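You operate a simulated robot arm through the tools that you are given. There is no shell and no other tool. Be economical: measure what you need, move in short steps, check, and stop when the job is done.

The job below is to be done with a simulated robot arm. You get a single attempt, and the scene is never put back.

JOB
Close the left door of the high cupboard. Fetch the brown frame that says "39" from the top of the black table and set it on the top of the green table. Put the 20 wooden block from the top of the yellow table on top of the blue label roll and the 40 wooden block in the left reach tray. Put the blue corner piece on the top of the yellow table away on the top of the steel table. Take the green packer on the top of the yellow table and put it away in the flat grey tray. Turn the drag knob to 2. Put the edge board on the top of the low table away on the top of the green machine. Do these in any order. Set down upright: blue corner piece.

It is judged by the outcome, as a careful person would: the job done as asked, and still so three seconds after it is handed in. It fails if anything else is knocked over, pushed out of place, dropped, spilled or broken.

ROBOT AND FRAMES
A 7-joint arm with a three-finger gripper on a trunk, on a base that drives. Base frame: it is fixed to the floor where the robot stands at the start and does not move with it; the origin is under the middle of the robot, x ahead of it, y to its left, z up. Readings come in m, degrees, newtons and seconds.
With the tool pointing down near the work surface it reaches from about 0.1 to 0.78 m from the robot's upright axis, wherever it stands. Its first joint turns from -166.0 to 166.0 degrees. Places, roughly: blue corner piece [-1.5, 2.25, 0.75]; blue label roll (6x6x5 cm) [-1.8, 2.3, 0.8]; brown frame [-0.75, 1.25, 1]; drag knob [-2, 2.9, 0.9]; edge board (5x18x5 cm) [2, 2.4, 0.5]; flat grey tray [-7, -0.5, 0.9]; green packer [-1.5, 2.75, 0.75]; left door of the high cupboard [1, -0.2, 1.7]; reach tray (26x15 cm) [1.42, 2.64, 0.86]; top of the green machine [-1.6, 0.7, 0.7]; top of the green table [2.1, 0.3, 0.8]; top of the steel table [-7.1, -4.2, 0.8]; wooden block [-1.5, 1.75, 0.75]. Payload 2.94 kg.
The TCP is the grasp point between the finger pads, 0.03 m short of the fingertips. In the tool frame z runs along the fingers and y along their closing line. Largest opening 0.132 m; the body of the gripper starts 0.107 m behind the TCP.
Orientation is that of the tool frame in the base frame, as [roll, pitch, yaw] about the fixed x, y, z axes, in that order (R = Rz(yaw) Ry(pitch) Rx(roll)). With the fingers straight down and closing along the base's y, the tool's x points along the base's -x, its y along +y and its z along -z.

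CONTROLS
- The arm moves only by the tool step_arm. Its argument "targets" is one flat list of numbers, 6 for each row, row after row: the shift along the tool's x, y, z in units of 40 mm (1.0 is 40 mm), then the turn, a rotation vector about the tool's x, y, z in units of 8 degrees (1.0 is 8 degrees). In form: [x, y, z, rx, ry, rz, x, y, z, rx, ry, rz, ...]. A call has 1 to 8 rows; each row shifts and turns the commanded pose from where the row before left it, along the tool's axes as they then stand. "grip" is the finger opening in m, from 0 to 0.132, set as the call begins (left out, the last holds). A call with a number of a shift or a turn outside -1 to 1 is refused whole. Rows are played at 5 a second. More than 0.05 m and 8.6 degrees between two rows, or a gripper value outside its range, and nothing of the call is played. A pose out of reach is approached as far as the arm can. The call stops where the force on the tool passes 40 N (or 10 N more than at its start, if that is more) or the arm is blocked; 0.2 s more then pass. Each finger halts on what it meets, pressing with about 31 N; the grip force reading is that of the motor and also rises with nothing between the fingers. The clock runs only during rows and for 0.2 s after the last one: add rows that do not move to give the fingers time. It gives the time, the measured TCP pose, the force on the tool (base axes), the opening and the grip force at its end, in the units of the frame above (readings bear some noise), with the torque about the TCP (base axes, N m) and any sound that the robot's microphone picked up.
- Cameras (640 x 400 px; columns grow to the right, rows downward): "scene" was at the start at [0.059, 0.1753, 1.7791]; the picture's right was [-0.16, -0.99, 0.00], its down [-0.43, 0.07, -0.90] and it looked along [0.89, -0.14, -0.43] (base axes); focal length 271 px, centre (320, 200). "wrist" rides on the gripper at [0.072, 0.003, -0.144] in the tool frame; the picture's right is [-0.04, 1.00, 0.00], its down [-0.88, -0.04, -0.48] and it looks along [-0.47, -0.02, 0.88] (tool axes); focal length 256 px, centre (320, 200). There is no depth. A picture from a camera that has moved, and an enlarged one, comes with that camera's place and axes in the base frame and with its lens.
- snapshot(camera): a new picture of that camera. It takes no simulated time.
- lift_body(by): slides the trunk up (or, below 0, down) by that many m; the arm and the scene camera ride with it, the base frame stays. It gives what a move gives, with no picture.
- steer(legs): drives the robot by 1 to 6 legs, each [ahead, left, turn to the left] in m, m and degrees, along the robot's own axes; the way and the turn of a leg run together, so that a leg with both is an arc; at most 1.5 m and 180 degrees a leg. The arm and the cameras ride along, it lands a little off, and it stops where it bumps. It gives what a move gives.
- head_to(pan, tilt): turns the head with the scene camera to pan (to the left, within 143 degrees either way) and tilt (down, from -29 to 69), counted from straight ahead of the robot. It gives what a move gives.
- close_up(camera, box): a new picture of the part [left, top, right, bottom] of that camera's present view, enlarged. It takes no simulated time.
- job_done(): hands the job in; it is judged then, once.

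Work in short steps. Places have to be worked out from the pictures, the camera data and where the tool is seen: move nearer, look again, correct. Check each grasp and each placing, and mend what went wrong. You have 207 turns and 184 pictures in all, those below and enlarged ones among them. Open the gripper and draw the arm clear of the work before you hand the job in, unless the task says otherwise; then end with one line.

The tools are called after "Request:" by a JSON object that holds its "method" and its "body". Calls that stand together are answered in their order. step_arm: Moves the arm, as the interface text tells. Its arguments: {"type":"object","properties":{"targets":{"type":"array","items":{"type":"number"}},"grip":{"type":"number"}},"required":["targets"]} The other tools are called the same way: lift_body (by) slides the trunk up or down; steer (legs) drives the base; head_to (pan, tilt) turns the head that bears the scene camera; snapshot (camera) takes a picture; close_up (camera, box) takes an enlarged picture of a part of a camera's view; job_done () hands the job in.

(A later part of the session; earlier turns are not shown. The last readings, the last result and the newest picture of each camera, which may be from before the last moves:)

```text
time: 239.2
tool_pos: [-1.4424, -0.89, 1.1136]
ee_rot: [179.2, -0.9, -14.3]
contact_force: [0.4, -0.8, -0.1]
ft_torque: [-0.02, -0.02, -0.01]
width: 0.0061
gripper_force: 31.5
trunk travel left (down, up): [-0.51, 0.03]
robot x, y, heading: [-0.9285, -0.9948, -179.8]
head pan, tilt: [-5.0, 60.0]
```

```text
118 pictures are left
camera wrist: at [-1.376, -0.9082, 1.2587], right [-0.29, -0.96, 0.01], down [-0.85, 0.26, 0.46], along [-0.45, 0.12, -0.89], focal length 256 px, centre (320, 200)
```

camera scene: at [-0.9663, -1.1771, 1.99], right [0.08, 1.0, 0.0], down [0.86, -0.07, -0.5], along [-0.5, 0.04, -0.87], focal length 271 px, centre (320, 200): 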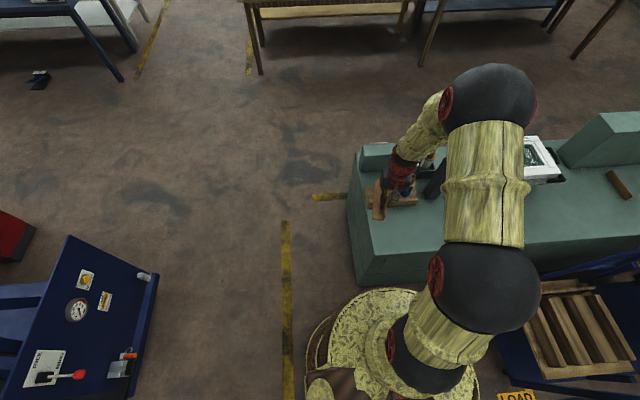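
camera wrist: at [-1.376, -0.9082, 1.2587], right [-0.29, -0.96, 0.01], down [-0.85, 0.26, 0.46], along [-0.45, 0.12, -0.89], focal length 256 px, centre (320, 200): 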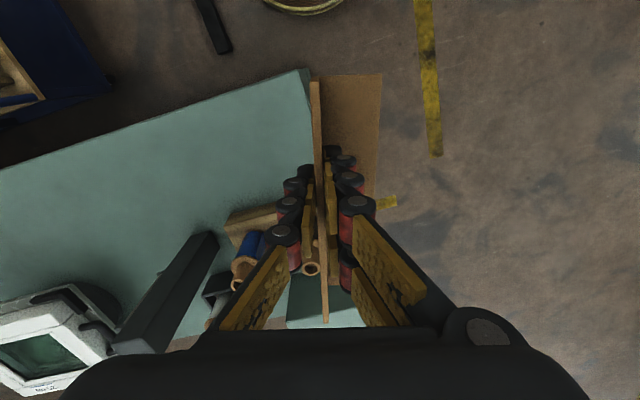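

The free strip on the machine top is x -1.40…-1.60, y -0.55…-0.2. I advance 6 cm and swing the board to (-1.50,-0.47).

Request:
{"method": "steer", "body": {"legs": [[0.06, 0, 0]]}}

Request:
{"method": "step_arm", "body": {"targets": [-0.25, -0.92, 0, 0, 0, 0, -0.25, -0.92, 0, 0, 0, 0, -0.25, -0.92, 0, 0, 0, 0, -0.25, -0.92, 0, 0, 0, 0, -0.25, -0.92, 0, 0, 0, 0, -0.25, -0.92, 0, 0, 0, 0, -0.25, -0.92, 0, 0, 0, 0, -0.25, -0.92, 0, 0, 0, 0]}}

Request:
{"method": "step_arm", "body": {"targets": [-0.25, -0.92, 0, 0, 0, 0, -0.25, -0.92, 0, 0, 0, 0, -0.2, -0.9, 0, 0, 0, 0]}}

Request:
{"method": "snapshot", "body": {"camera": "wrist"}}

Request:
{"method": "snapshot", "body": {"camera": "scene"}}

```text
time: 240.2
tool_pos: [-1.5057, -0.8905, 1.1122]
ee_rot: [179.2, -1.0, -14.3]
contact_force: [-0.5, 0.0, -1.4]
ft_torque: [-0.01, -0.1, 0.0]
width: 0.0061
gripper_force: 31.3
trunk travel left (down, up): [-0.51, 0.03]
robot x, y, heading: [-0.9929, -0.9927, -179.8]
head pan, tilt: [-5.0, 60.0]
```

```text
time: 242.0
tool_pos: [-1.507, -0.5848, 1.1112]
ee_rot: [179.3, -1.0, -14.3]
contact_force: [0.4, -0.1, -0.3]
ft_torque: [-0.06, 0.0, 0.01]
width: 0.0059
gripper_force: 30.1
trunk travel left (down, up): [-0.51, 0.03]
robot x, y, heading: [-0.9863, -0.991, -179.9]
head pan, tilt: [-5.0, 60.0]
```

```text
time: 242.8
tool_pos: [-1.5076, -0.4701, 1.1067]
ee_rot: [179.2, -0.9, -14.2]
contact_force: [-0.1, 0.8, -0.9]
ft_torque: [-0.06, -0.02, -0.01]
width: 0.006
gripper_force: 31.5
trunk travel left (down, up): [-0.51, 0.03]
robot x, y, heading: [-0.9878, -0.9897, -179.6]
head pan, tilt: [-5.0, 60.0]
```

```text
117 pictures are left
camera wrist: at [-1.4403, -0.4883, 1.2516], right [-0.29, -0.96, 0.01], down [-0.85, 0.26, 0.46], along [-0.44, 0.12, -0.89], focal length 256 px, centre (320, 200)
```

wrist: 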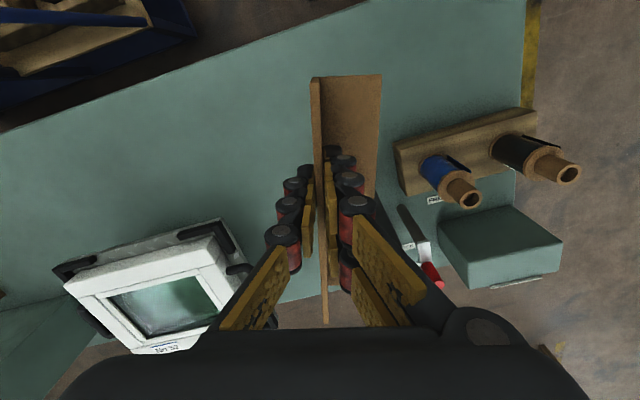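

```text
116 pictures are left
camera scene: at [-1.0265, -1.1742, 1.9903], right [0.08, 1.0, 0.0], down [0.86, -0.07, -0.5], along [-0.5, 0.04, -0.87], focal length 271 px, centre (320, 200)
```

scene: 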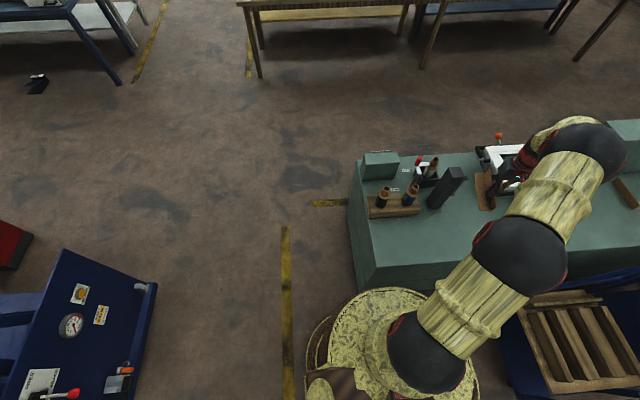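

Directly below the board the top is free (rows 60–150). I lower the trunk 0.31 then creep down.

Request:
{"method": "lift_body", "body": {"by": -0.31}}

Request:
{"method": "snapshot", "body": {"camera": "wrist"}}

Request:
{"method": "snapshot", "body": {"camera": "scene"}}

```text
time: 245.9
tool_pos: [-1.5078, -0.4718, 0.7987]
ee_rot: [179.2, -0.9, -14.2]
contact_force: [-0.2, -0.5, -0.4]
ft_torque: [-0.02, 0.01, 0.03]
width: 0.0058
gripper_force: 31.3
trunk travel left (down, up): [-0.2, 0.34]
robot x, y, heading: [-0.989, -0.9933, -179.6]
head pan, tilt: [-5.0, 60.0]
```

```text
115 pictures are left
camera wrist: at [-1.4404, -0.4905, 0.943], right [-0.29, -0.96, 0.01], down [-0.85, 0.26, 0.46], along [-0.45, 0.12, -0.89], focal length 256 px, centre (320, 200)
```

wrist: 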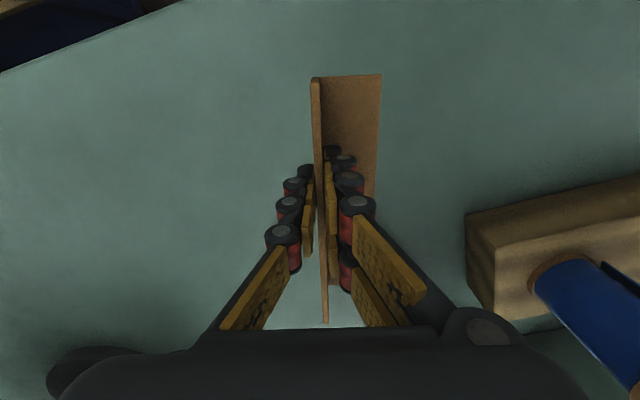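

```text
114 pictures are left
camera scene: at [-1.0262, -1.1769, 1.6801], right [0.08, 1.0, 0.0], down [0.86, -0.07, -0.5], along [-0.5, 0.04, -0.87], focal length 271 px, centre (320, 200)
```

scene: 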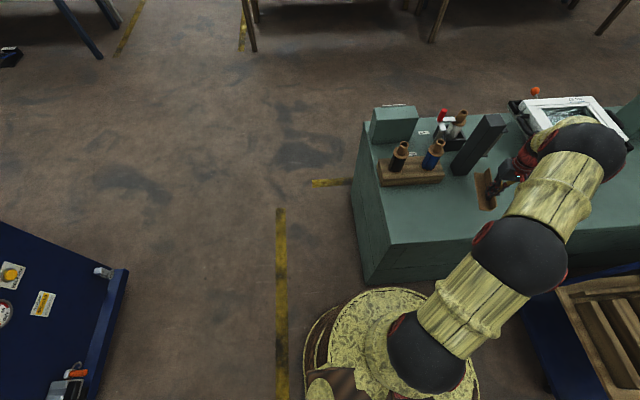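

Clear. Creep down.

Request:
{"method": "step_arm", "body": {"targets": [0, 0, 0.25, 0, 0, 0, 0, 0, 0.25, 0, 0, 0, 0, 0, 0.25, 0, 0, 0, 0, 0, 0.25, 0, 0, 0, 0, 0, 0.15, 0, 0, 0, 0, 0, 0.15, 0, 0, 0]}}

Request:
{"method": "step_arm", "body": {"targets": [0, 0, 0.12, 0, 0, 0, 0, 0, 0.12, 0, 0, 0, 0, 0, 0.12, 0, 0, 0]}}

Request:
{"method": "snapshot", "body": {"camera": "wrist"}}

```text
time: 247.3
tool_pos: [-1.5076, -0.4747, 0.7477]
ee_rot: [179.1, -0.9, -14.3]
contact_force: [0.6, -0.7, -0.5]
ft_torque: [0.01, -0.01, -0.01]
width: 0.0059
gripper_force: 31.4
trunk travel left (down, up): [-0.2, 0.34]
robot x, y, heading: [-0.9871, -0.9934, -179.4]
head pan, tilt: [-5.0, 60.0]
```

```text
time: 248.1
tool_pos: [-1.5078, -0.4729, 0.736]
ee_rot: [179.4, -0.5, -14.3]
contact_force: [3.9, -4.2, 22.4]
ft_torque: [-0.18, -0.13, 0.12]
width: 0.0058
gripper_force: 31.8
trunk travel left (down, up): [-0.2, 0.34]
robot x, y, heading: [-0.9832, -0.9911, -180.0]
head pan, tilt: [-5.0, 60.0]
```

```text
113 pictures are left
camera wrist: at [-1.44, -0.492, 0.8802], right [-0.29, -0.96, 0.01], down [-0.85, 0.26, 0.47], along [-0.45, 0.13, -0.89], focal length 256 px, centre (320, 200)
```

wrist: 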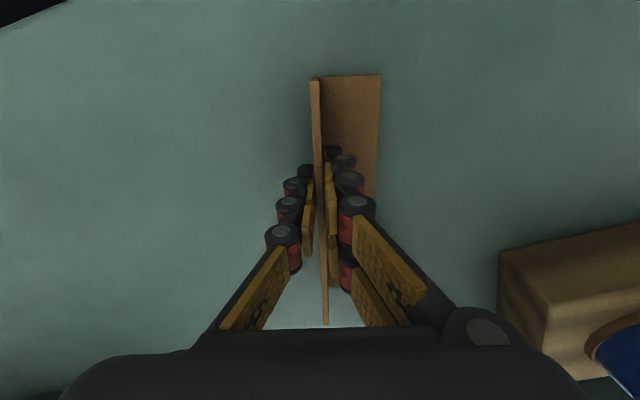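

Contact at TCP z≈0.738. I release and lift away with the trunk.

Request:
{"method": "step_arm", "body": {"targets": [0, 0, -0.05, 0, 0, 0, 0, 0, 0, 0, 0, 0, 0, 0, 0, 0, 0, 0, 0, 0, 0, 0, 0, 0], "grip": 0.05}}

Request:
{"method": "lift_body", "body": {"by": 0.33}}

Request:
{"method": "snapshot", "body": {"camera": "wrist"}}

```text
time: 249.1
tool_pos: [-1.5056, -0.4739, 0.7335]
ee_rot: [179.2, -0.9, -14.3]
contact_force: [-0.4, 1.0, 2.6]
ft_torque: [-0.05, 0.02, 0.02]
width: 0.0505
gripper_force: 0.1
trunk travel left (down, up): [-0.2, 0.34]
robot x, y, heading: [-0.9887, -0.9927, -179.8]
head pan, tilt: [-5.0, 60.0]
```

```text
time: 252.3
tool_pos: [-1.5073, -0.4738, 1.0629]
ee_rot: [179.2, -1.0, -14.3]
contact_force: [-0.8, 0.2, -0.5]
ft_torque: [0.02, -0.01, -0.03]
width: 0.0505
gripper_force: 0.0
trunk travel left (down, up): [-0.53, 0.01]
robot x, y, heading: [-0.9879, -0.9942, -180.0]
head pan, tilt: [-5.0, 60.0]
```

```text
112 pictures are left
camera wrist: at [-1.4401, -0.4922, 1.208], right [-0.29, -0.96, 0.01], down [-0.85, 0.26, 0.46], along [-0.45, 0.12, -0.89], focal length 256 px, centre (320, 200)
```

wrist: 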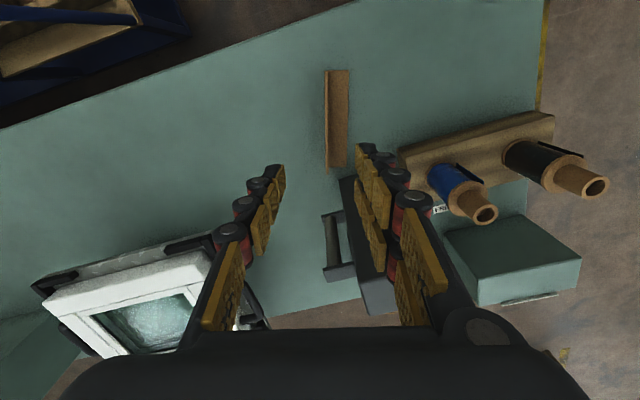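

Board placed neatly on the machine. I retract the arm, then go around the machine's left end (gap centred at y≈-1.38) to the corridor west of the yellow table.

Request:
{"method": "step_arm", "body": {"targets": [1, 0, 0, 0, 0, 0, 1, 0, 0, 0, 0, 0, 1, 0, 0, 0, 0, 0, 0.5, 0.9, 0, 0, 0, 0, 0.5, 0.9, 0, 0, 0, 0, 0.5, 0.9, 0, 0, 0, 0, 0, 1, 0, 0, 0, 0, 0, 1, 0, 0, 0, 0]}}

Request:
{"method": "step_arm", "body": {"targets": [0, 1, 0, 0, 0, 0, 0, 1, 0, 0, 0, 0, 0, 1, 0, 0, 0, 0, 0, 1, 0, 0, 0, 0, 0, 0, 0, 0, 0, -1, 0, 0, 0, 0, 0, -0.7]}}

Request:
{"method": "steer", "body": {"legs": [[0, 0.38, 0]]}}

Request:
{"method": "head_to", "body": {"pan": 0, "tilt": 45}}

Request:
{"method": "snapshot", "body": {"camera": "scene"}}

```text
time: 254.1
tool_pos: [-1.3817, -0.7008, 1.0679]
ee_rot: [179.3, -0.9, -14.3]
contact_force: [-0.5, -0.5, 0.7]
ft_torque: [0.03, -0.02, -0.03]
width: 0.05
gripper_force: 0.1
trunk travel left (down, up): [-0.53, 0.01]
robot x, y, heading: [-0.9888, -0.9915, -180.1]
head pan, tilt: [-5.0, 60.0]
```

```text
time: 255.5
tool_pos: [-1.4209, -0.8578, 1.0716]
ee_rot: [179.1, -0.7, -0.7]
contact_force: [-0.5, 0.1, 0.0]
ft_torque: [0.0, -0.03, -0.02]
width: 0.0499
gripper_force: 0.1
trunk travel left (down, up): [-0.53, 0.01]
robot x, y, heading: [-0.9888, -0.9952, -179.6]
head pan, tilt: [-5.0, 60.0]
```

```text
time: 257.9
tool_pos: [-1.4191, -1.2408, 1.0714]
ee_rot: [179.1, -0.7, -0.4]
contact_force: [0.4, -0.1, 0.4]
ft_torque: [0.05, -0.02, 0.0]
width: 0.0499
gripper_force: 0.1
trunk travel left (down, up): [-0.53, 0.01]
robot x, y, heading: [-0.9876, -1.3772, -179.7]
head pan, tilt: [-5.0, 60.0]
```

```text
time: 258.7
tool_pos: [-1.4194, -1.2393, 1.0705]
ee_rot: [179.0, -0.7, -0.5]
contact_force: [-0.6, 0.6, 0.3]
ft_torque: [0.0, 0.03, 0.0]
width: 0.0498
gripper_force: 0.0
trunk travel left (down, up): [-0.53, 0.01]
robot x, y, heading: [-0.9845, -1.3725, -179.6]
head pan, tilt: [0.0, 45.0]
```

```text
111 pictures are left
camera scene: at [-1.0382, -1.5647, 2.0294], right [-0.01, 1.0, 0.0], down [0.71, 0.01, -0.71], along [-0.71, -0.01, -0.71], focal length 271 px, centre (320, 200)
```

scene: 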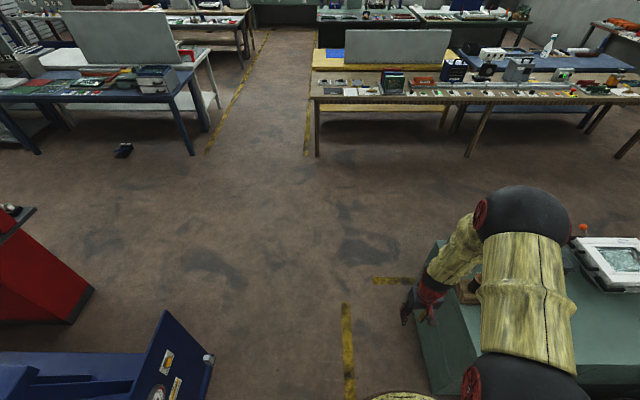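

Corridor is wide (to x≈-3.9). I drive west, then north, then face the yellow table.

Request:
{"method": "steer", "body": {"legs": [[1.5, 0, 0], [0.3, 0, 0], [0, 0, -90], [1.5, 0, 0], [1.4, 0, 0], [0, 0, -90]]}}

Request:
{"method": "head_to", "body": {"pan": 0, "tilt": 40}}

Request:
{"method": "snapshot", "body": {"camera": "scene"}}

```text
time: 289.2
tool_pos: [-2.3969, 1.4574, 1.0723]
ee_rot: [179.0, -0.7, -179.1]
contact_force: [0.6, -0.2, 0.4]
ft_torque: [-0.01, 0.01, 0.01]
width: 0.0502
gripper_force: 0.0
trunk travel left (down, up): [-0.53, 0.01]
robot x, y, heading: [-2.833, 1.581, 1.7]
head pan, tilt: [0.0, 45.0]
```

```text
time: 289.9
tool_pos: [-2.3968, 1.459, 1.0708]
ee_rot: [179.0, -0.7, -179.1]
contact_force: [-0.5, -0.5, 0.3]
ft_torque: [0.01, -0.02, -0.01]
width: 0.0502
gripper_force: 0.0
trunk travel left (down, up): [-0.53, 0.01]
robot x, y, heading: [-2.8324, 1.5834, 1.8]
head pan, tilt: [0.0, 40.0]
```

```text
110 pictures are left
camera scene: at [-2.7855, 1.774, 2.0367], right [0.03, -1.0, 0.0], down [-0.64, -0.02, -0.77], along [0.77, 0.02, -0.64], focal length 271 px, centre (320, 200)
```

scene: 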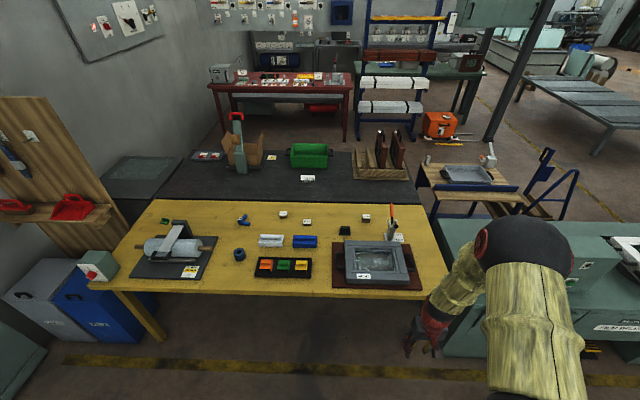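

Great view of the yellow table. Zoom for labels and positions.

Request:
{"method": "close_up", "body": {"camera": "scene", "box": [200, 195, 330, 280]}}

Request:
{"method": "close_up", "body": {"camera": "scene", "box": [320, 195, 450, 280]}}

Request:
{"method": "close_up", "body": {"camera": "scene", "box": [60, 195, 220, 300]}}

```text
4.71 times, centred on (265, 238) of scene
camera zoom: at [-2.7855, 1.774, 2.0367], right [0.03, -1.0, 0.0], down [-0.64, -0.02, -0.77], along [0.77, 0.02, -0.64], focal length 1273 px, centre (579, 24)
```

zoom: 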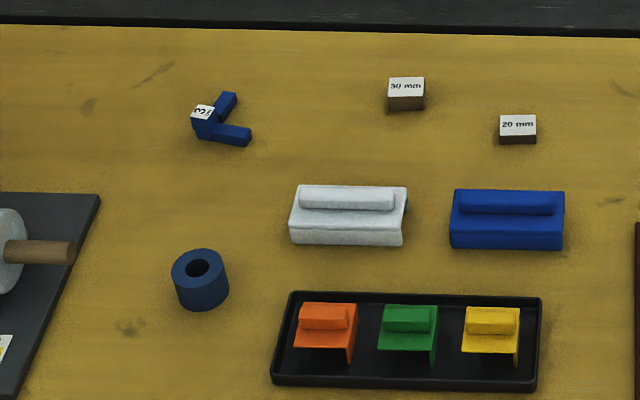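

```text
4.71 times, centred on (385, 238) of scene
camera zoom: at [-2.7855, 1.774, 2.0367], right [0.03, -1.0, 0.0], down [-0.64, -0.02, -0.77], along [0.77, 0.02, -0.64], focal length 1273 px, centre (14, 24)
```

zoom: 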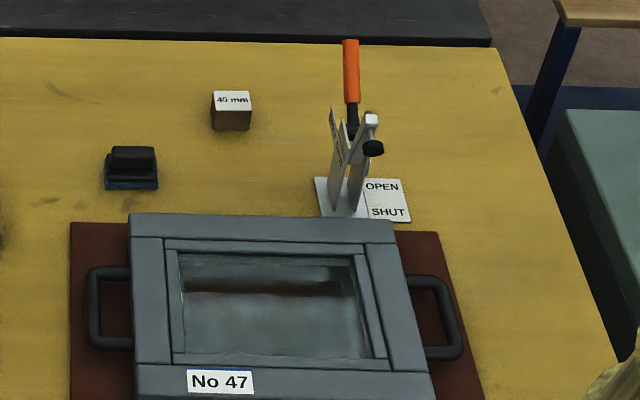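

```text
3.81 times, centred on (140, 248) of scene
camera zoom: at [-2.7855, 1.774, 2.0367], right [0.03, -1.0, 0.0], down [-0.64, -0.02, -0.77], along [0.77, 0.02, -0.64], focal length 1031 px, centre (1006, 19)
```

zoom: 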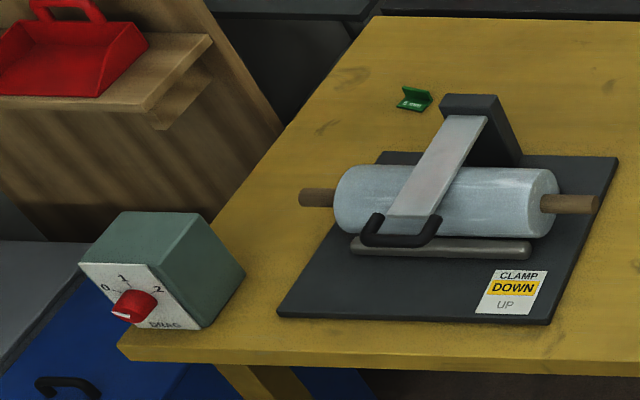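

Found: 20 mm block ≈(-1.495,1.893), 40 mm ≈(-1.45,1.50), label roll ≈(-1.77,2.28), corner piece ≈(-1.49,2.33), green packer ≈(-1.49,2.86), drag knob ≈(-2.03,2.92) pointing at 0. I approach for the 20 block.

Request:
{"method": "steer", "body": {"legs": [[0, 0.42, -1.8], [0.45, 0, 0]]}}

Request:
{"method": "step_arm", "body": {"targets": [-1, 0, 0, 0, 0, 0, -1, 0, 0, 0, 0, 0, -1, 0, 0, 0, 0, 0, -1, 0, 0, 0, 0, 0, -1, 0, 0, 0, 0, 0, -1, 0, 0, 0, 0, 0, -1, 0, 0, 0, 0, 0, -1, 0, 0, 0, 0, 0]}}

Request:
{"method": "snapshot", "body": {"camera": "wrist"}}

Request:
{"method": "head_to", "body": {"pan": 0, "tilt": 60}}

Request:
{"method": "snapshot", "body": {"camera": "scene"}}

```text
time: 294.8
tool_pos: [-1.9643, 1.8645, 1.0714]
ee_rot: [179.0, -0.8, 179.2]
contact_force: [1.1, -0.3, 0.9]
ft_torque: [0.0, 0.06, 0.01]
width: 0.0501
gripper_force: 0.1
trunk travel left (down, up): [-0.53, 0.01]
robot x, y, heading: [-2.3983, 1.999, 0.2]
head pan, tilt: [0.0, 40.0]
```

```text
time: 296.6
tool_pos: [-1.646, 1.8626, 1.0657]
ee_rot: [179.0, -0.8, 179.2]
contact_force: [1.3, -0.3, -1.0]
ft_torque: [0.02, 0.03, 0.05]
width: 0.0497
gripper_force: 0.1
trunk travel left (down, up): [-0.53, 0.01]
robot x, y, heading: [-2.3982, 2.0008, -0.1]
head pan, tilt: [0.0, 40.0]
```

```text
106 pictures are left
camera wrist: at [-1.7162, 1.8646, 1.2103], right [0.06, 1.0, 0.02], down [0.88, -0.06, 0.46], along [0.46, -0.01, -0.89], focal length 256 px, centre (320, 200)
```

wrist: 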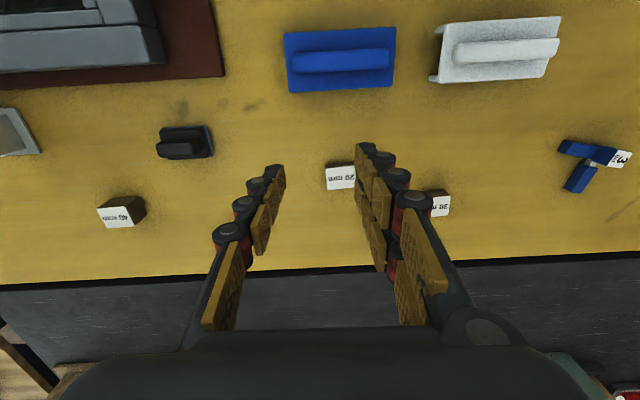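

```text
time: 297.4
tool_pos: [-1.6471, 1.8624, 1.068]
ee_rot: [179.0, -0.7, 179.2]
contact_force: [0.5, 0.4, -0.7]
ft_torque: [0.0, 0.02, 0.02]
width: 0.0498
gripper_force: 0.0
trunk travel left (down, up): [-0.53, 0.01]
robot x, y, heading: [-2.3958, 2.0019, -0.0]
head pan, tilt: [0.0, 60.0]
```

```text
105 pictures are left
camera scene: at [-2.362, 2.1919, 2.0101], right [0.0, -1.0, 0.0], down [-0.87, 0.0, -0.5], along [0.5, 0.0, -0.87], focal length 271 px, centre (320, 200)
```

scene: 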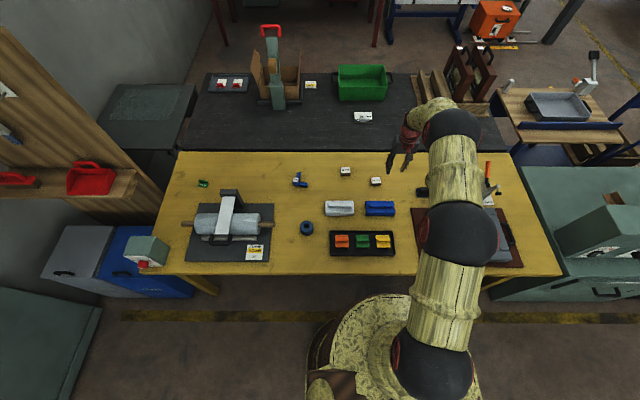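

Block at ≈(-1.532,1.897), beyond vertical reach, so I tilt the tool 32° outward and move over it.

Request:
{"method": "step_arm", "body": {"targets": [0, 0, 0, 0, -1, 0, 0, 0, 0, 0, -1, 0, 0, 0, 0, 0, -1, 0, 0, 0, 0, 0, -1, 0, -0.78, 0.28, 0.49, 0, 0, 0, -0.78, 0.28, 0.49, 0, 0, 0, -0.78, 0.28, 0.49, 0, 0, 0], "grip": 0.085}}

Request:
{"method": "lift_body", "body": {"by": -0.2}}

Request:
{"method": "snapshot", "body": {"camera": "wrist"}}

```text
time: 299.0
tool_pos: [-1.5342, 1.8934, 1.0657]
ee_rot: [178.9, 31.2, 178.6]
contact_force: [1.0, -0.8, 0.2]
ft_torque: [-0.02, 0.01, -0.02]
width: 0.0846
gripper_force: 0.0
trunk travel left (down, up): [-0.53, 0.01]
robot x, y, heading: [-2.3964, 2.0028, 0.4]
head pan, tilt: [0.0, 60.0]
```

```text
time: 301.2
tool_pos: [-1.5341, 1.8926, 0.8685]
ee_rot: [178.8, 31.4, 178.6]
contact_force: [0.5, -0.2, -0.1]
ft_torque: [0.01, -0.01, 0.02]
width: 0.0851
gripper_force: 0.0
trunk travel left (down, up): [-0.33, 0.21]
robot x, y, heading: [-2.3964, 2.0049, 0.1]
head pan, tilt: [0.0, 60.0]
```

```text
104 pictures are left
camera wrist: at [-1.6714, 1.8965, 0.9532], right [0.05, 1.0, 0.04], down [0.5, -0.06, 0.86], along [0.86, -0.02, -0.5], focal length 256 px, centre (320, 200)
```

wrist: 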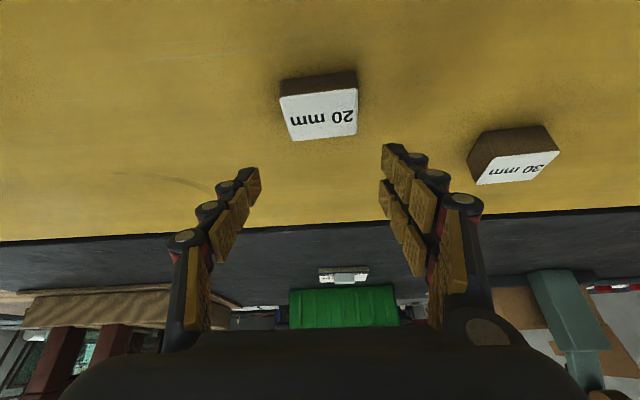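

Aligned laterally. I descend to TCP z≈0.79 and check.

Request:
{"method": "step_arm", "body": {"targets": [0.32, 0.03, 0.57, 0, 0, 0, 0.32, 0.03, 0.57, 0, 0, 0, 0.31, 0.03, 0.57, 0, 0, 0]}}

Request:
{"method": "snapshot", "body": {"camera": "wrist"}}

```text
time: 301.9
tool_pos: [-1.5211, 1.8971, 0.8252]
ee_rot: [178.9, 32.8, 178.6]
contact_force: [-1.0, 3.3, 16.6]
ft_torque: [0.08, 0.09, 0.14]
width: 0.099
gripper_force: 8.1
trunk travel left (down, up): [-0.33, 0.21]
robot x, y, heading: [-2.396, 1.9998, -0.2]
head pan, tilt: [0.0, 60.0]
stopped in row 3: the force on the tool passed its limit at 46 N (the readings are from after the stop); the commanded pose is now the measured one
```

```text
103 pictures are left
camera wrist: at [-1.6599, 1.9019, 0.9054], right [0.05, 1.0, 0.04], down [0.48, -0.06, 0.88], along [0.88, -0.03, -0.48], focal length 256 px, centre (320, 200)
```

wrist: 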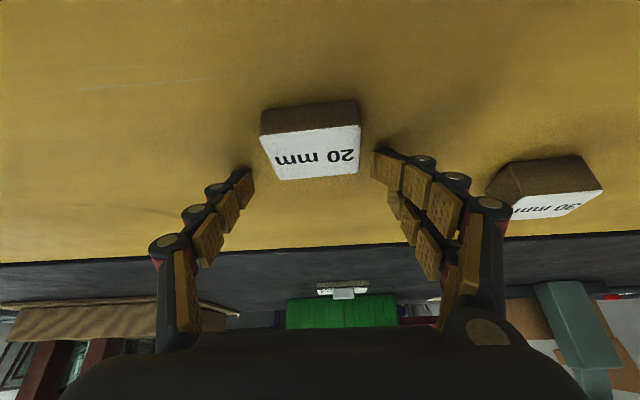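

Fingertips touched the table: its top is at z≈0.79, so the block is actually at x≈-1.547. I lift 3 cm and pull back 4 cm, then look.

Request:
{"method": "step_arm", "body": {"targets": [-0.4, 0, -0.64, 0, 0, 0, 0.83, 0, -0.52, 0, 0, 0, 0, 0, 0, 0, 0, 0], "grip": 0.085}}

Request:
{"method": "snapshot", "body": {"camera": "wrist"}}

```text
time: 302.7
tool_pos: [-1.5636, 1.8988, 0.8469]
ee_rot: [179.0, 32.4, 178.7]
contact_force: [-0.4, 0.1, -0.3]
ft_torque: [-0.01, 0.0, 0.0]
width: 0.085
gripper_force: 0.0
trunk travel left (down, up): [-0.33, 0.21]
robot x, y, heading: [-2.3947, 2.0011, 0.2]
head pan, tilt: [0.0, 60.0]
```

```text
102 pictures are left
camera wrist: at [-1.7025, 1.9021, 0.9301], right [0.05, 1.0, 0.04], down [0.49, -0.06, 0.87], along [0.87, -0.03, -0.49], focal length 256 px, centre (320, 200)
```

wrist: 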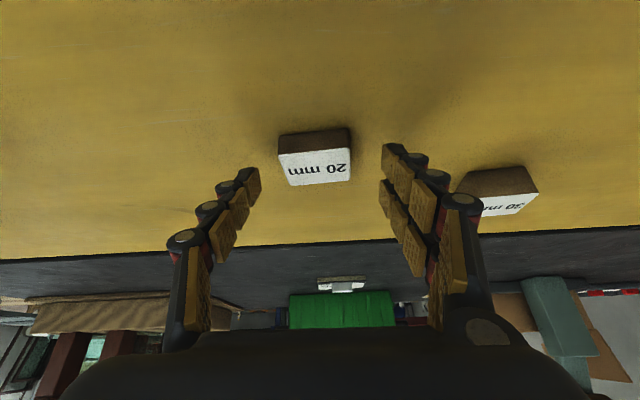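

Now the tips are in line with the block. Descend 2.2 cm and close.

Request:
{"method": "step_arm", "body": {"targets": [0.06, -0.06, 0.29, 0, 0, 0, 0.06, -0.06, 0.28, 0, 0, 0]}}

Request:
{"method": "step_arm", "body": {"targets": [0, 0, 0, 0, 0, 0, 0, 0, 0, 0, 0, 0, 0, 0, 0, 0, 0, 0, 0, 0, 0, 0, 0, 0], "grip": 0.0}}

Request:
{"method": "snapshot", "body": {"camera": "wrist"}}

```text
time: 303.3
tool_pos: [-1.5548, 1.8936, 0.8308]
ee_rot: [179.0, 32.7, 178.8]
contact_force: [-6.9, 2.7, 17.1]
ft_torque: [0.95, 0.26, 0.36]
width: 0.093
gripper_force: 5.6
trunk travel left (down, up): [-0.33, 0.21]
robot x, y, heading: [-2.3963, 2.0029, 0.1]
head pan, tilt: [0.0, 60.0]
```

```text
time: 303.9
tool_pos: [-1.5518, 1.8992, 0.8356]
ee_rot: [178.9, 33.1, 178.7]
contact_force: [-7.1, 15.3, 24.6]
ft_torque: [1.34, 0.27, -0.02]
width: 0.0583
gripper_force: 10.6
trunk travel left (down, up): [-0.33, 0.21]
robot x, y, heading: [-2.3999, 2.0019, 0.3]
head pan, tilt: [0.0, 60.0]
stopped in row 3: the force on the tool passed its limit at 43 N (the readings are from after the stop); the commanded pose is now the measured one
```

```text
101 pictures are left
camera wrist: at [-1.6906, 1.902, 0.9164], right [0.05, 1.0, 0.04], down [0.48, -0.06, 0.88], along [0.88, -0.02, -0.48], focal length 256 px, centre (320, 200)
```

wrist: 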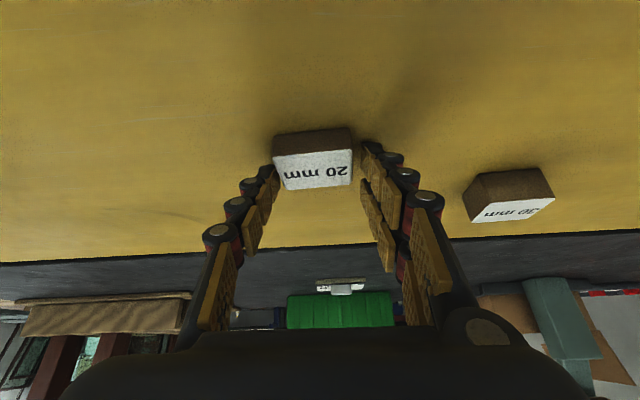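

Tips press on the table as they close. I raise ~6 mm and close again.

Request:
{"method": "step_arm", "body": {"targets": [-0.06, -0.08, -0.12, 0, 0, 0, 0, 0, 0, 0, 0, 0, 0, 0, 0, 0, 0, 0, 0, 0, 0, 0, 0, 0], "grip": 0.0}}

Request:
{"method": "snapshot", "body": {"camera": "wrist"}}

```text
time: 304.9
tool_pos: [-1.5533, 1.8932, 0.8361]
ee_rot: [179.0, 32.8, 178.7]
contact_force: [4.9, -2.0, 14.9]
ft_torque: [-0.04, -0.44, -0.02]
width: 0.0495
gripper_force: 31.5
trunk travel left (down, up): [-0.33, 0.21]
robot x, y, heading: [-2.3985, 2.0046, 0.1]
head pan, tilt: [0.0, 60.0]
```

```text
100 pictures are left
camera wrist: at [-1.6924, 1.8957, 0.9178], right [0.05, 1.0, 0.04], down [0.48, -0.06, 0.88], along [0.88, -0.02, -0.48], focal length 256 px, centre (320, 200)
```

wrist: 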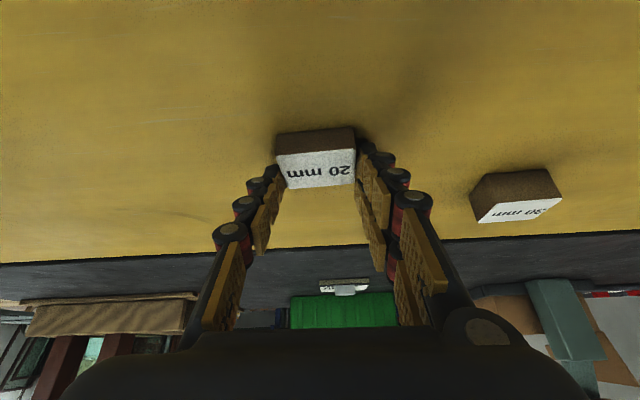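

Block gripped at 50 mm. Lift 0.15 by trunk and move above the label roll (≈(-1.82,2.253), top z≈0.84).

Request:
{"method": "lift_body", "body": {"by": 0.15}}

Request:
{"method": "step_arm", "body": {"targets": [0.59, 0.9, -0.376, 0, 0, 0, 0.59, 0.9, -0.376, 0, 0, 0, 0.59, 0.9, -0.376, 0, 0, 0, 0.59, 0.9, -0.376, 0, 0, 0, 0.59, 0.9, -0.376, 0, 0, 0, 0.59, 0.9, -0.376, 0, 0, 0, 0.59, 0.9, -0.376, 0, 0, 0]}}

Request:
{"method": "snapshot", "body": {"camera": "wrist"}}

Request:
{"method": "close_up", "body": {"camera": "scene", "box": [240, 140, 440, 265]}}

```text
time: 306.7
tool_pos: [-1.556, 1.8934, 0.9833]
ee_rot: [178.8, 32.6, 178.7]
contact_force: [0.2, 1.0, -0.1]
ft_torque: [-0.01, 0.01, -0.01]
width: 0.0495
gripper_force: 31.0
trunk travel left (down, up): [-0.48, 0.06]
robot x, y, heading: [-2.3998, 2.0021, 0.4]
head pan, tilt: [0.0, 60.0]
```

```text
time: 308.3
tool_pos: [-1.7477, 2.1491, 0.9882]
ee_rot: [178.9, 32.6, 178.8]
contact_force: [0.3, 0.2, -0.2]
ft_torque: [-0.03, 0.04, -0.02]
width: 0.0494
gripper_force: 31.3
trunk travel left (down, up): [-0.48, 0.06]
robot x, y, heading: [-2.3968, 1.9986, 0.0]
head pan, tilt: [0.0, 60.0]
```

```text
99 pictures are left
camera wrist: at [-1.8864, 2.1522, 1.0696], right [0.05, 1.0, 0.04], down [0.48, -0.06, 0.87], along [0.87, -0.02, -0.49], focal length 256 px, centre (320, 200)
```

wrist: 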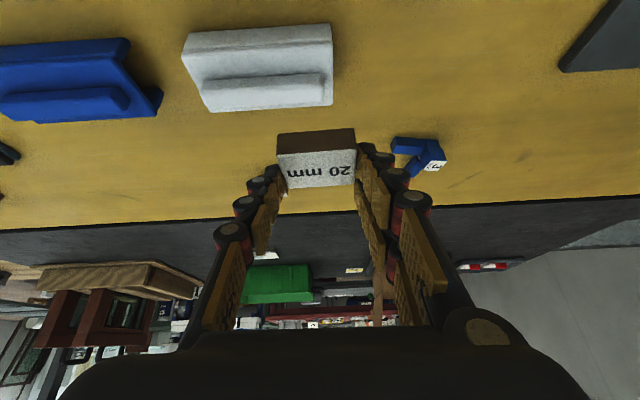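

```text
3.20 times, centred on (340, 202) of scene
camera zoom: at [-2.3636, 2.1939, 1.9598], right [0.0, -1.0, 0.0], down [-0.87, 0.0, -0.5], along [0.5, 0.0, -0.87], focal length 866 px, centre (256, 192)
```

zoom: 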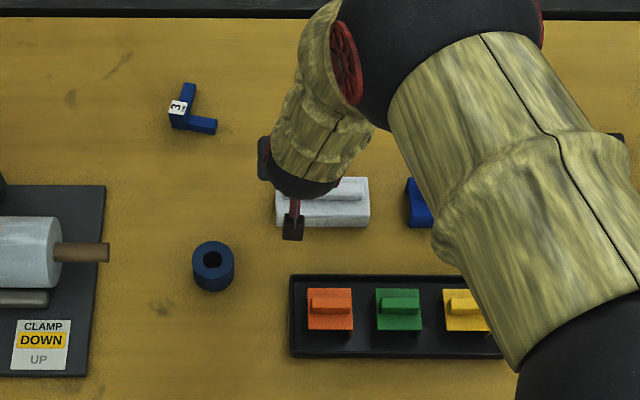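

Remaining shift (-0.09,+0.107), then down toward the roll top.

Request:
{"method": "step_arm", "body": {"targets": [0.63, 0.89, -0.4, 0, 0, 0, 0.63, 0.89, -0.4, 0, 0, 0, 0.63, 0.89, -0.4, 0, 0, 0]}}

Request:
{"method": "lift_body", "body": {"by": -0.075}}

Request:
{"method": "close_up", "body": {"camera": "scene", "box": [260, 200, 360, 270]}}

Request:
{"method": "snapshot", "body": {"camera": "wrist"}}

```text
time: 309.1
tool_pos: [-1.8352, 2.2554, 0.9903]
ee_rot: [178.8, 32.6, 178.7]
contact_force: [-0.1, 0.7, -0.6]
ft_torque: [-0.05, 0.01, 0.01]
width: 0.0492
gripper_force: 31.4
trunk travel left (down, up): [-0.48, 0.06]
robot x, y, heading: [-2.3993, 2.0021, 0.5]
head pan, tilt: [0.0, 60.0]
```

```text
time: 310.2
tool_pos: [-1.8337, 2.2538, 0.9157]
ee_rot: [178.8, 32.6, 178.7]
contact_force: [0.8, -0.2, -0.2]
ft_torque: [0.0, -0.02, 0.04]
width: 0.0493
gripper_force: 30.9
trunk travel left (down, up): [-0.405, 0.135]
robot x, y, heading: [-2.3959, 1.9991, 0.2]
head pan, tilt: [0.0, 60.0]
```

```text
5.71 times, centred on (310, 235) of scene
camera zoom: at [-2.3635, 2.1927, 1.8851], right [0.0, -1.0, 0.0], down [-0.87, 0.0, -0.5], along [0.5, 0.0, -0.87], focal length 1546 px, centre (377, 0)
```

zoom: 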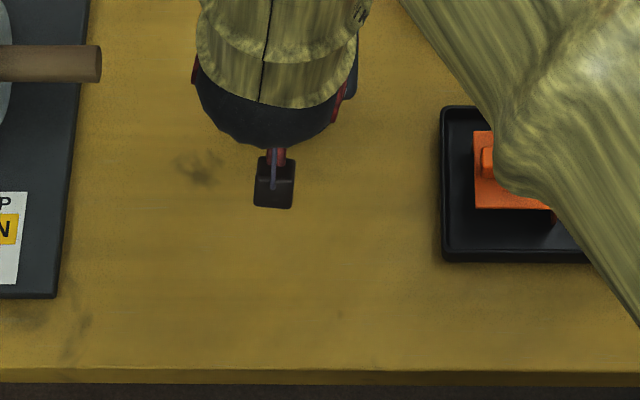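

```text
96 pictures are left
camera wrist: at [-1.9717, 2.2574, 0.9981], right [0.05, 1.0, 0.04], down [0.48, -0.06, 0.87], along [0.87, -0.02, -0.48], focal length 256 px, centre (320, 200)
```

wrist: 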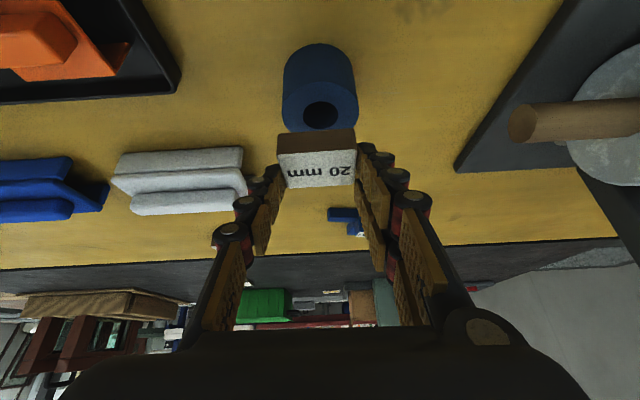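

The block is ~1.1 cm too far forward. Adjust and descend 2 cm, then creep to contact.

Request:
{"method": "step_arm", "body": {"targets": [0.24, 0.04, 0.15, 0, 0, 0, 0.24, 0.04, 0.14, 0, 0, 0]}}

Request:
{"method": "step_arm", "body": {"targets": [0.04, 0, 0.063, 0, 0, 0, 0.04, 0, 0.063, 0, 0, 0, 0.04, 0, 0.063, 0, 0, 0]}}

Request:
{"method": "snapshot", "body": {"camera": "wrist"}}

```text
time: 310.8
tool_pos: [-1.8429, 2.2571, 0.8962]
ee_rot: [178.8, 32.5, 178.8]
contact_force: [0.2, -0.4, -0.5]
ft_torque: [0.01, -0.01, 0.0]
width: 0.049
gripper_force: 31.1
trunk travel left (down, up): [-0.405, 0.135]
robot x, y, heading: [-2.3979, 1.9996, 0.4]
head pan, tilt: [0.0, 60.0]
```

```text
time: 311.6
tool_pos: [-1.843, 2.2574, 0.8878]
ee_rot: [178.9, 32.7, 178.8]
contact_force: [-0.7, -0.1, -0.1]
ft_torque: [-0.01, 0.01, -0.01]
width: 0.0491
gripper_force: 31.0
trunk travel left (down, up): [-0.405, 0.135]
robot x, y, heading: [-2.3945, 1.9996, 0.2]
head pan, tilt: [0.0, 60.0]
```

```text
95 pictures are left
camera wrist: at [-1.9814, 2.2608, 0.9693], right [0.05, 1.0, 0.04], down [0.48, -0.06, 0.87], along [0.87, -0.02, -0.49], focal length 256 px, centre (320, 200)
```

wrist: 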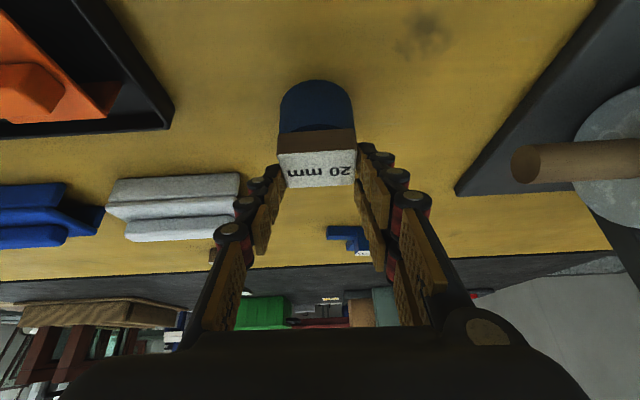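

Almost there. Creep further.

Request:
{"method": "step_arm", "body": {"targets": [0.04, 0, 0.063, 0, 0, 0, 0.04, 0, 0.063, 0, 0, 0]}}

Request:
{"method": "step_arm", "body": {"targets": [0.03, 0, 0.045, 0, 0, 0, 0, 0, 0, 0, 0, 0]}}

Request:
{"method": "close_up", "body": {"camera": "wrist", "box": [220, 60, 420, 200]}}

```text
time: 312.2
tool_pos: [-1.8438, 2.2573, 0.8819]
ee_rot: [178.7, 32.6, 178.7]
contact_force: [-0.7, -1.0, 6.2]
ft_torque: [-0.22, 0.02, -0.11]
width: 0.049
gripper_force: 30.9
trunk travel left (down, up): [-0.405, 0.135]
robot x, y, heading: [-2.3983, 2.0039, 0.4]
head pan, tilt: [0.0, 60.0]
```

```text
time: 312.8
tool_pos: [-1.8423, 2.2583, 0.8814]
ee_rot: [178.7, 32.8, 178.7]
contact_force: [-0.1, -1.9, 17.8]
ft_torque: [-0.4, -0.22, -0.02]
width: 0.0493
gripper_force: 31.1
trunk travel left (down, up): [-0.405, 0.135]
robot x, y, heading: [-2.3972, 2.0019, 0.4]
head pan, tilt: [0.0, 60.0]
```

```text
2.86 times, centred on (320, 130) of wrist
camera zoom: at [-1.981, 2.2611, 0.9625], right [0.05, 1.0, 0.04], down [0.48, -0.06, 0.88], along [0.88, -0.02, -0.48], focal length 731 px, centre (320, 400)
```

zoom: 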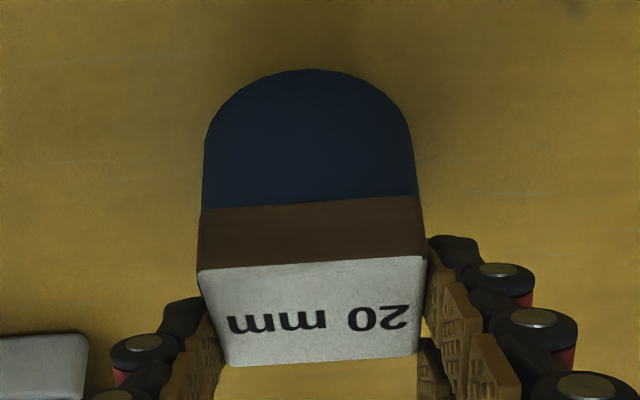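

Resting on the roll. Relieve, open, and raise with the trunk.

Request:
{"method": "step_arm", "body": {"targets": [-0.025, 0, -0.04, 0, 0, 0, 0, 0, 0, 0, 0, 0]}}

Request:
{"method": "step_arm", "body": {"targets": [0, 0, 0, 0, 0, 0, 0, 0, 0, 0, 0, 0, 0, 0, 0, 0, 0, 0], "grip": 0.08}}

Request:
{"method": "lift_body", "body": {"by": 0.13}}

Request:
{"method": "snapshot", "body": {"camera": "wrist"}}

```text
time: 313.4
tool_pos: [-1.8441, 2.2582, 0.8822]
ee_rot: [178.9, 32.7, 178.8]
contact_force: [4.6, 0.4, 12.7]
ft_torque: [-0.21, -0.34, 0.11]
width: 0.0492
gripper_force: 31.0
trunk travel left (down, up): [-0.405, 0.135]
robot x, y, heading: [-2.397, 2.0003, 0.3]
head pan, tilt: [0.0, 60.0]
```

```text
time: 314.2
tool_pos: [-1.8437, 2.258, 0.8803]
ee_rot: [178.9, 32.6, 178.8]
contact_force: [0.8, -0.2, 0.0]
ft_torque: [0.0, 0.01, -0.02]
width: 0.0799
gripper_force: 0.1
trunk travel left (down, up): [-0.405, 0.135]
robot x, y, heading: [-2.3975, 2.0065, 0.4]
head pan, tilt: [0.0, 60.0]
```

```text
time: 315.8
tool_pos: [-1.8434, 2.2582, 1.0098]
ee_rot: [178.9, 32.7, 178.8]
contact_force: [-0.3, 0.6, 0.0]
ft_torque: [0.0, -0.03, -0.01]
width: 0.08
gripper_force: 0.0
trunk travel left (down, up): [-0.535, 0.005]
robot x, y, heading: [-2.4, 2.0024, 0.4]
head pan, tilt: [0.0, 60.0]
```

```text
93 pictures are left
camera wrist: at [-1.982, 2.261, 1.0923], right [0.05, 1.0, 0.04], down [0.48, -0.06, 0.87], along [0.87, -0.02, -0.49], focal length 256 px, centre (320, 200)
```

wrist: 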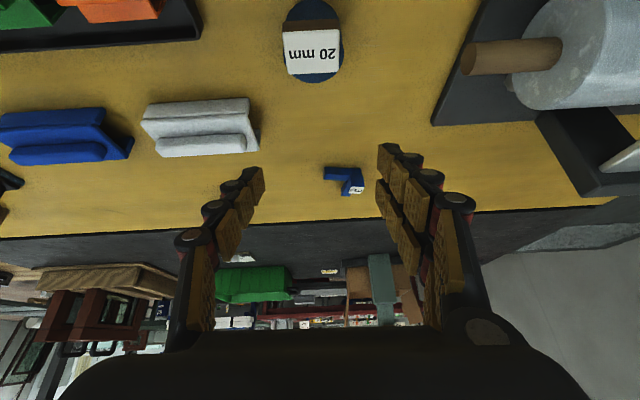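

20 block sits centred on the roll. Next the drag knob: I back off and move left for a straight look.

Request:
{"method": "steer", "body": {"legs": [[-0.35, 0, 0], [0, 0.8, 0]]}}

Request:
{"method": "head_to", "body": {"pan": 0, "tilt": 55}}

Request:
{"method": "snapshot", "body": {"camera": "scene"}}

Request:
{"method": "snapshot", "body": {"camera": "wrist"}}

```text
time: 322.0
tool_pos: [-2.204, 3.0757, 1.0098]
ee_rot: [179.0, 32.6, 179.2]
contact_force: [0.6, 0.0, -0.1]
ft_torque: [-0.01, 0.01, -0.01]
width: 0.08
gripper_force: 0.0
trunk travel left (down, up): [-0.535, 0.005]
robot x, y, heading: [-2.7524, 2.8119, 0.9]
head pan, tilt: [0.0, 60.0]
```

```text
time: 322.7
tool_pos: [-2.2031, 3.0752, 1.0105]
ee_rot: [178.7, 32.6, 179.3]
contact_force: [0.3, 0.0, 1.0]
ft_torque: [-0.01, 0.03, -0.01]
width: 0.0798
gripper_force: 0.0
trunk travel left (down, up): [-0.535, 0.005]
robot x, y, heading: [-2.7548, 2.8152, 0.8]
head pan, tilt: [0.0, 55.0]
```

```text
92 pictures are left
camera scene: at [-2.7177, 3.0056, 2.021], right [0.01, -1.0, 0.0], down [-0.82, -0.01, -0.57], along [0.57, 0.01, -0.82], focal length 271 px, centre (320, 200)
```

scene: 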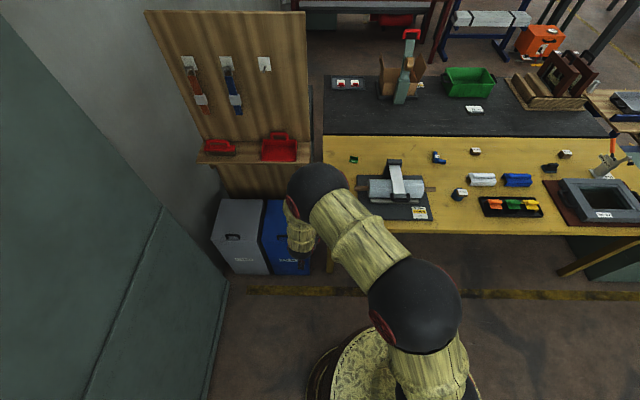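

```text
91 pictures are left
camera wrist: at [-2.3425, 3.0774, 1.0926], right [0.04, 1.0, 0.04], down [0.48, -0.05, 0.87], along [0.87, -0.01, -0.49], focal length 256 px, centre (320, 200)
```

wrist: 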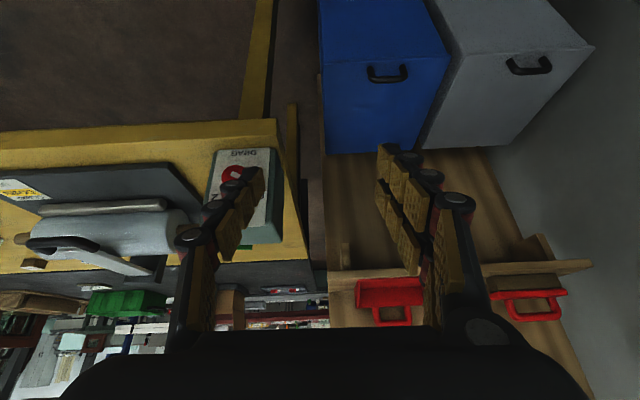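

The knob is left of the hand. I shift the hand toward it and take an enlarged view.

Request:
{"method": "step_arm", "body": {"targets": [0, -0.9, 0, 0, 0, 0, 0, -0.9, 0, 0, 0, 0, 0, -0.9, 0, 0, 0, 0, 0, -0.6, 0, 0, 0, 0]}}

Request:
{"method": "snapshot", "body": {"camera": "wrist"}}

Request:
{"method": "close_up", "body": {"camera": "wrist", "box": [240, 110, 400, 230]}}

```text
time: 323.7
tool_pos: [-2.2033, 2.9426, 1.0096]
ee_rot: [178.8, 32.6, 179.3]
contact_force: [-0.6, 0.1, 0.9]
ft_torque: [-0.05, 0.02, 0.01]
width: 0.0798
gripper_force: 0.1
trunk travel left (down, up): [-0.535, 0.005]
robot x, y, heading: [-2.7587, 2.8143, 0.9]
head pan, tilt: [0.0, 55.0]
```

```text
90 pictures are left
camera wrist: at [-2.3415, 2.9444, 1.0919], right [0.04, 1.0, 0.04], down [0.48, -0.05, 0.87], along [0.87, -0.01, -0.48], focal length 256 px, centre (320, 200)
```

wrist: 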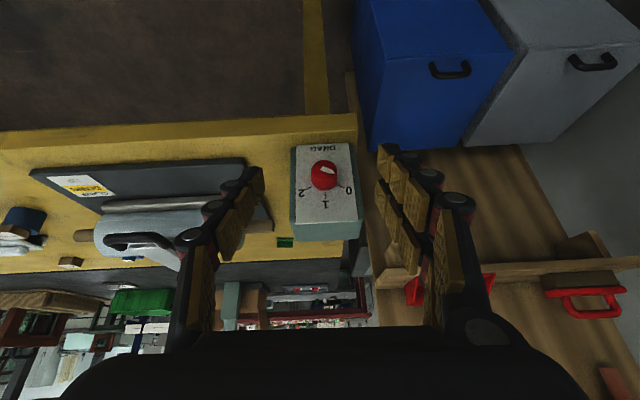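

```text
3.33 times, centred on (320, 170) of wrist
camera zoom: at [-2.3415, 2.9444, 1.0919], right [0.04, 1.0, 0.04], down [0.48, -0.05, 0.87], along [0.87, -0.01, -0.48], focal length 853 px, centre (320, 300)
```

zoom: 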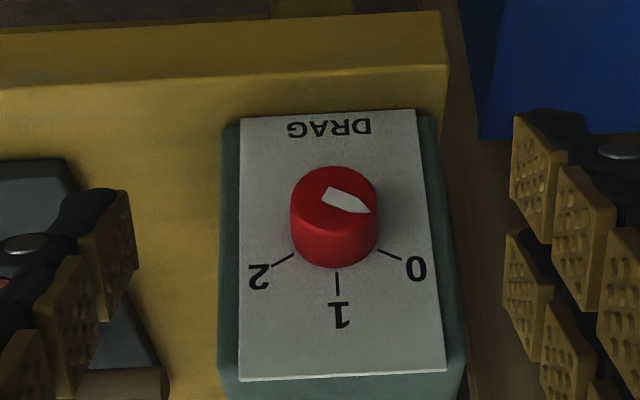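

The face is vertical, facing -x; knob front centre ≈(-2.043,2.946,0.876), pointing at 0; 0→2 is clockwise ≈125°. I raise the arm while lowering the trunk, then rotate the tool to horizontal.

Request:
{"method": "step_arm", "body": {"targets": [-0.54, 0, -0.84, 0, 0, 0, -0.54, 0, -0.84, 0, 0, 0, -0.54, 0, -0.84, 0, 0, 0, -0.54, 0, -0.84, 0, 0, 0, -0.54, 0, -0.84, 0, 0, 0, -0.54, 0, -0.84, 0, 0, 0, -0.54, 0, -0.84, 0, 0, 0]}}

Request:
{"method": "lift_body", "body": {"by": -0.4}}

Request:
{"method": "step_arm", "body": {"targets": [0, 0, 0, 0, -0.9, 0, 0, 0, 0, 0, -0.9, 0, 0, 0, 0, 0, -0.9, 0, 0, 0, 0, 0, -0.9, 0, 0, 0, 0, 0, -0.9, 0, 0, 0, 0, 0, -0.9, 0, 0, 0, 0, 0, -0.9, 0, 0, 0, 0, 0, -0.88, 0]}}

Request:
{"method": "snapshot", "body": {"camera": "wrist"}}

```text
time: 325.3
tool_pos: [-2.2032, 2.9367, 1.2858]
ee_rot: [178.8, 32.4, 179.3]
contact_force: [-0.6, -0.4, 0.1]
ft_torque: [0.03, -0.04, 0.02]
width: 0.0798
gripper_force: 0.0
trunk travel left (down, up): [-0.535, 0.005]
robot x, y, heading: [-2.7561, 2.8133, 0.8]
head pan, tilt: [0.0, 55.0]
```

```text
time: 329.1
tool_pos: [-2.202, 2.9353, 0.8888]
ee_rot: [178.7, 32.6, 179.3]
contact_force: [0.3, -0.3, 0.3]
ft_torque: [-0.01, -0.02, 0.01]
width: 0.0801
gripper_force: 0.1
trunk travel left (down, up): [-0.135, 0.405]
robot x, y, heading: [-2.7537, 2.815, 0.6]
head pan, tilt: [0.0, 55.0]
```

```text
time: 330.9
tool_pos: [-2.2007, 2.9356, 0.8864]
ee_rot: [78.8, 88.8, 78.7]
contact_force: [-0.6, -0.4, 0.0]
ft_torque: [0.0, 0.01, 0.0]
width: 0.08
gripper_force: 0.0
trunk travel left (down, up): [-0.135, 0.405]
robot x, y, heading: [-2.7576, 2.8146, 0.6]
head pan, tilt: [0.0, 55.0]
```

```text
88 pictures are left
camera wrist: at [-2.3455, 2.9415, 0.8142], right [0.0, 1.0, 0.06], down [-0.48, -0.05, 0.88], along [0.88, -0.03, 0.48], focal length 256 px, centre (320, 200)
```

wrist: 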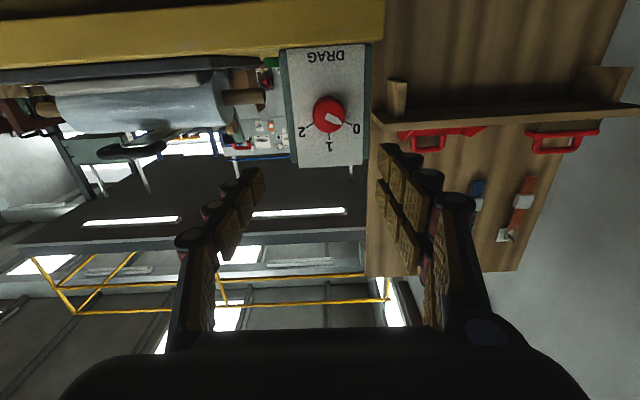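

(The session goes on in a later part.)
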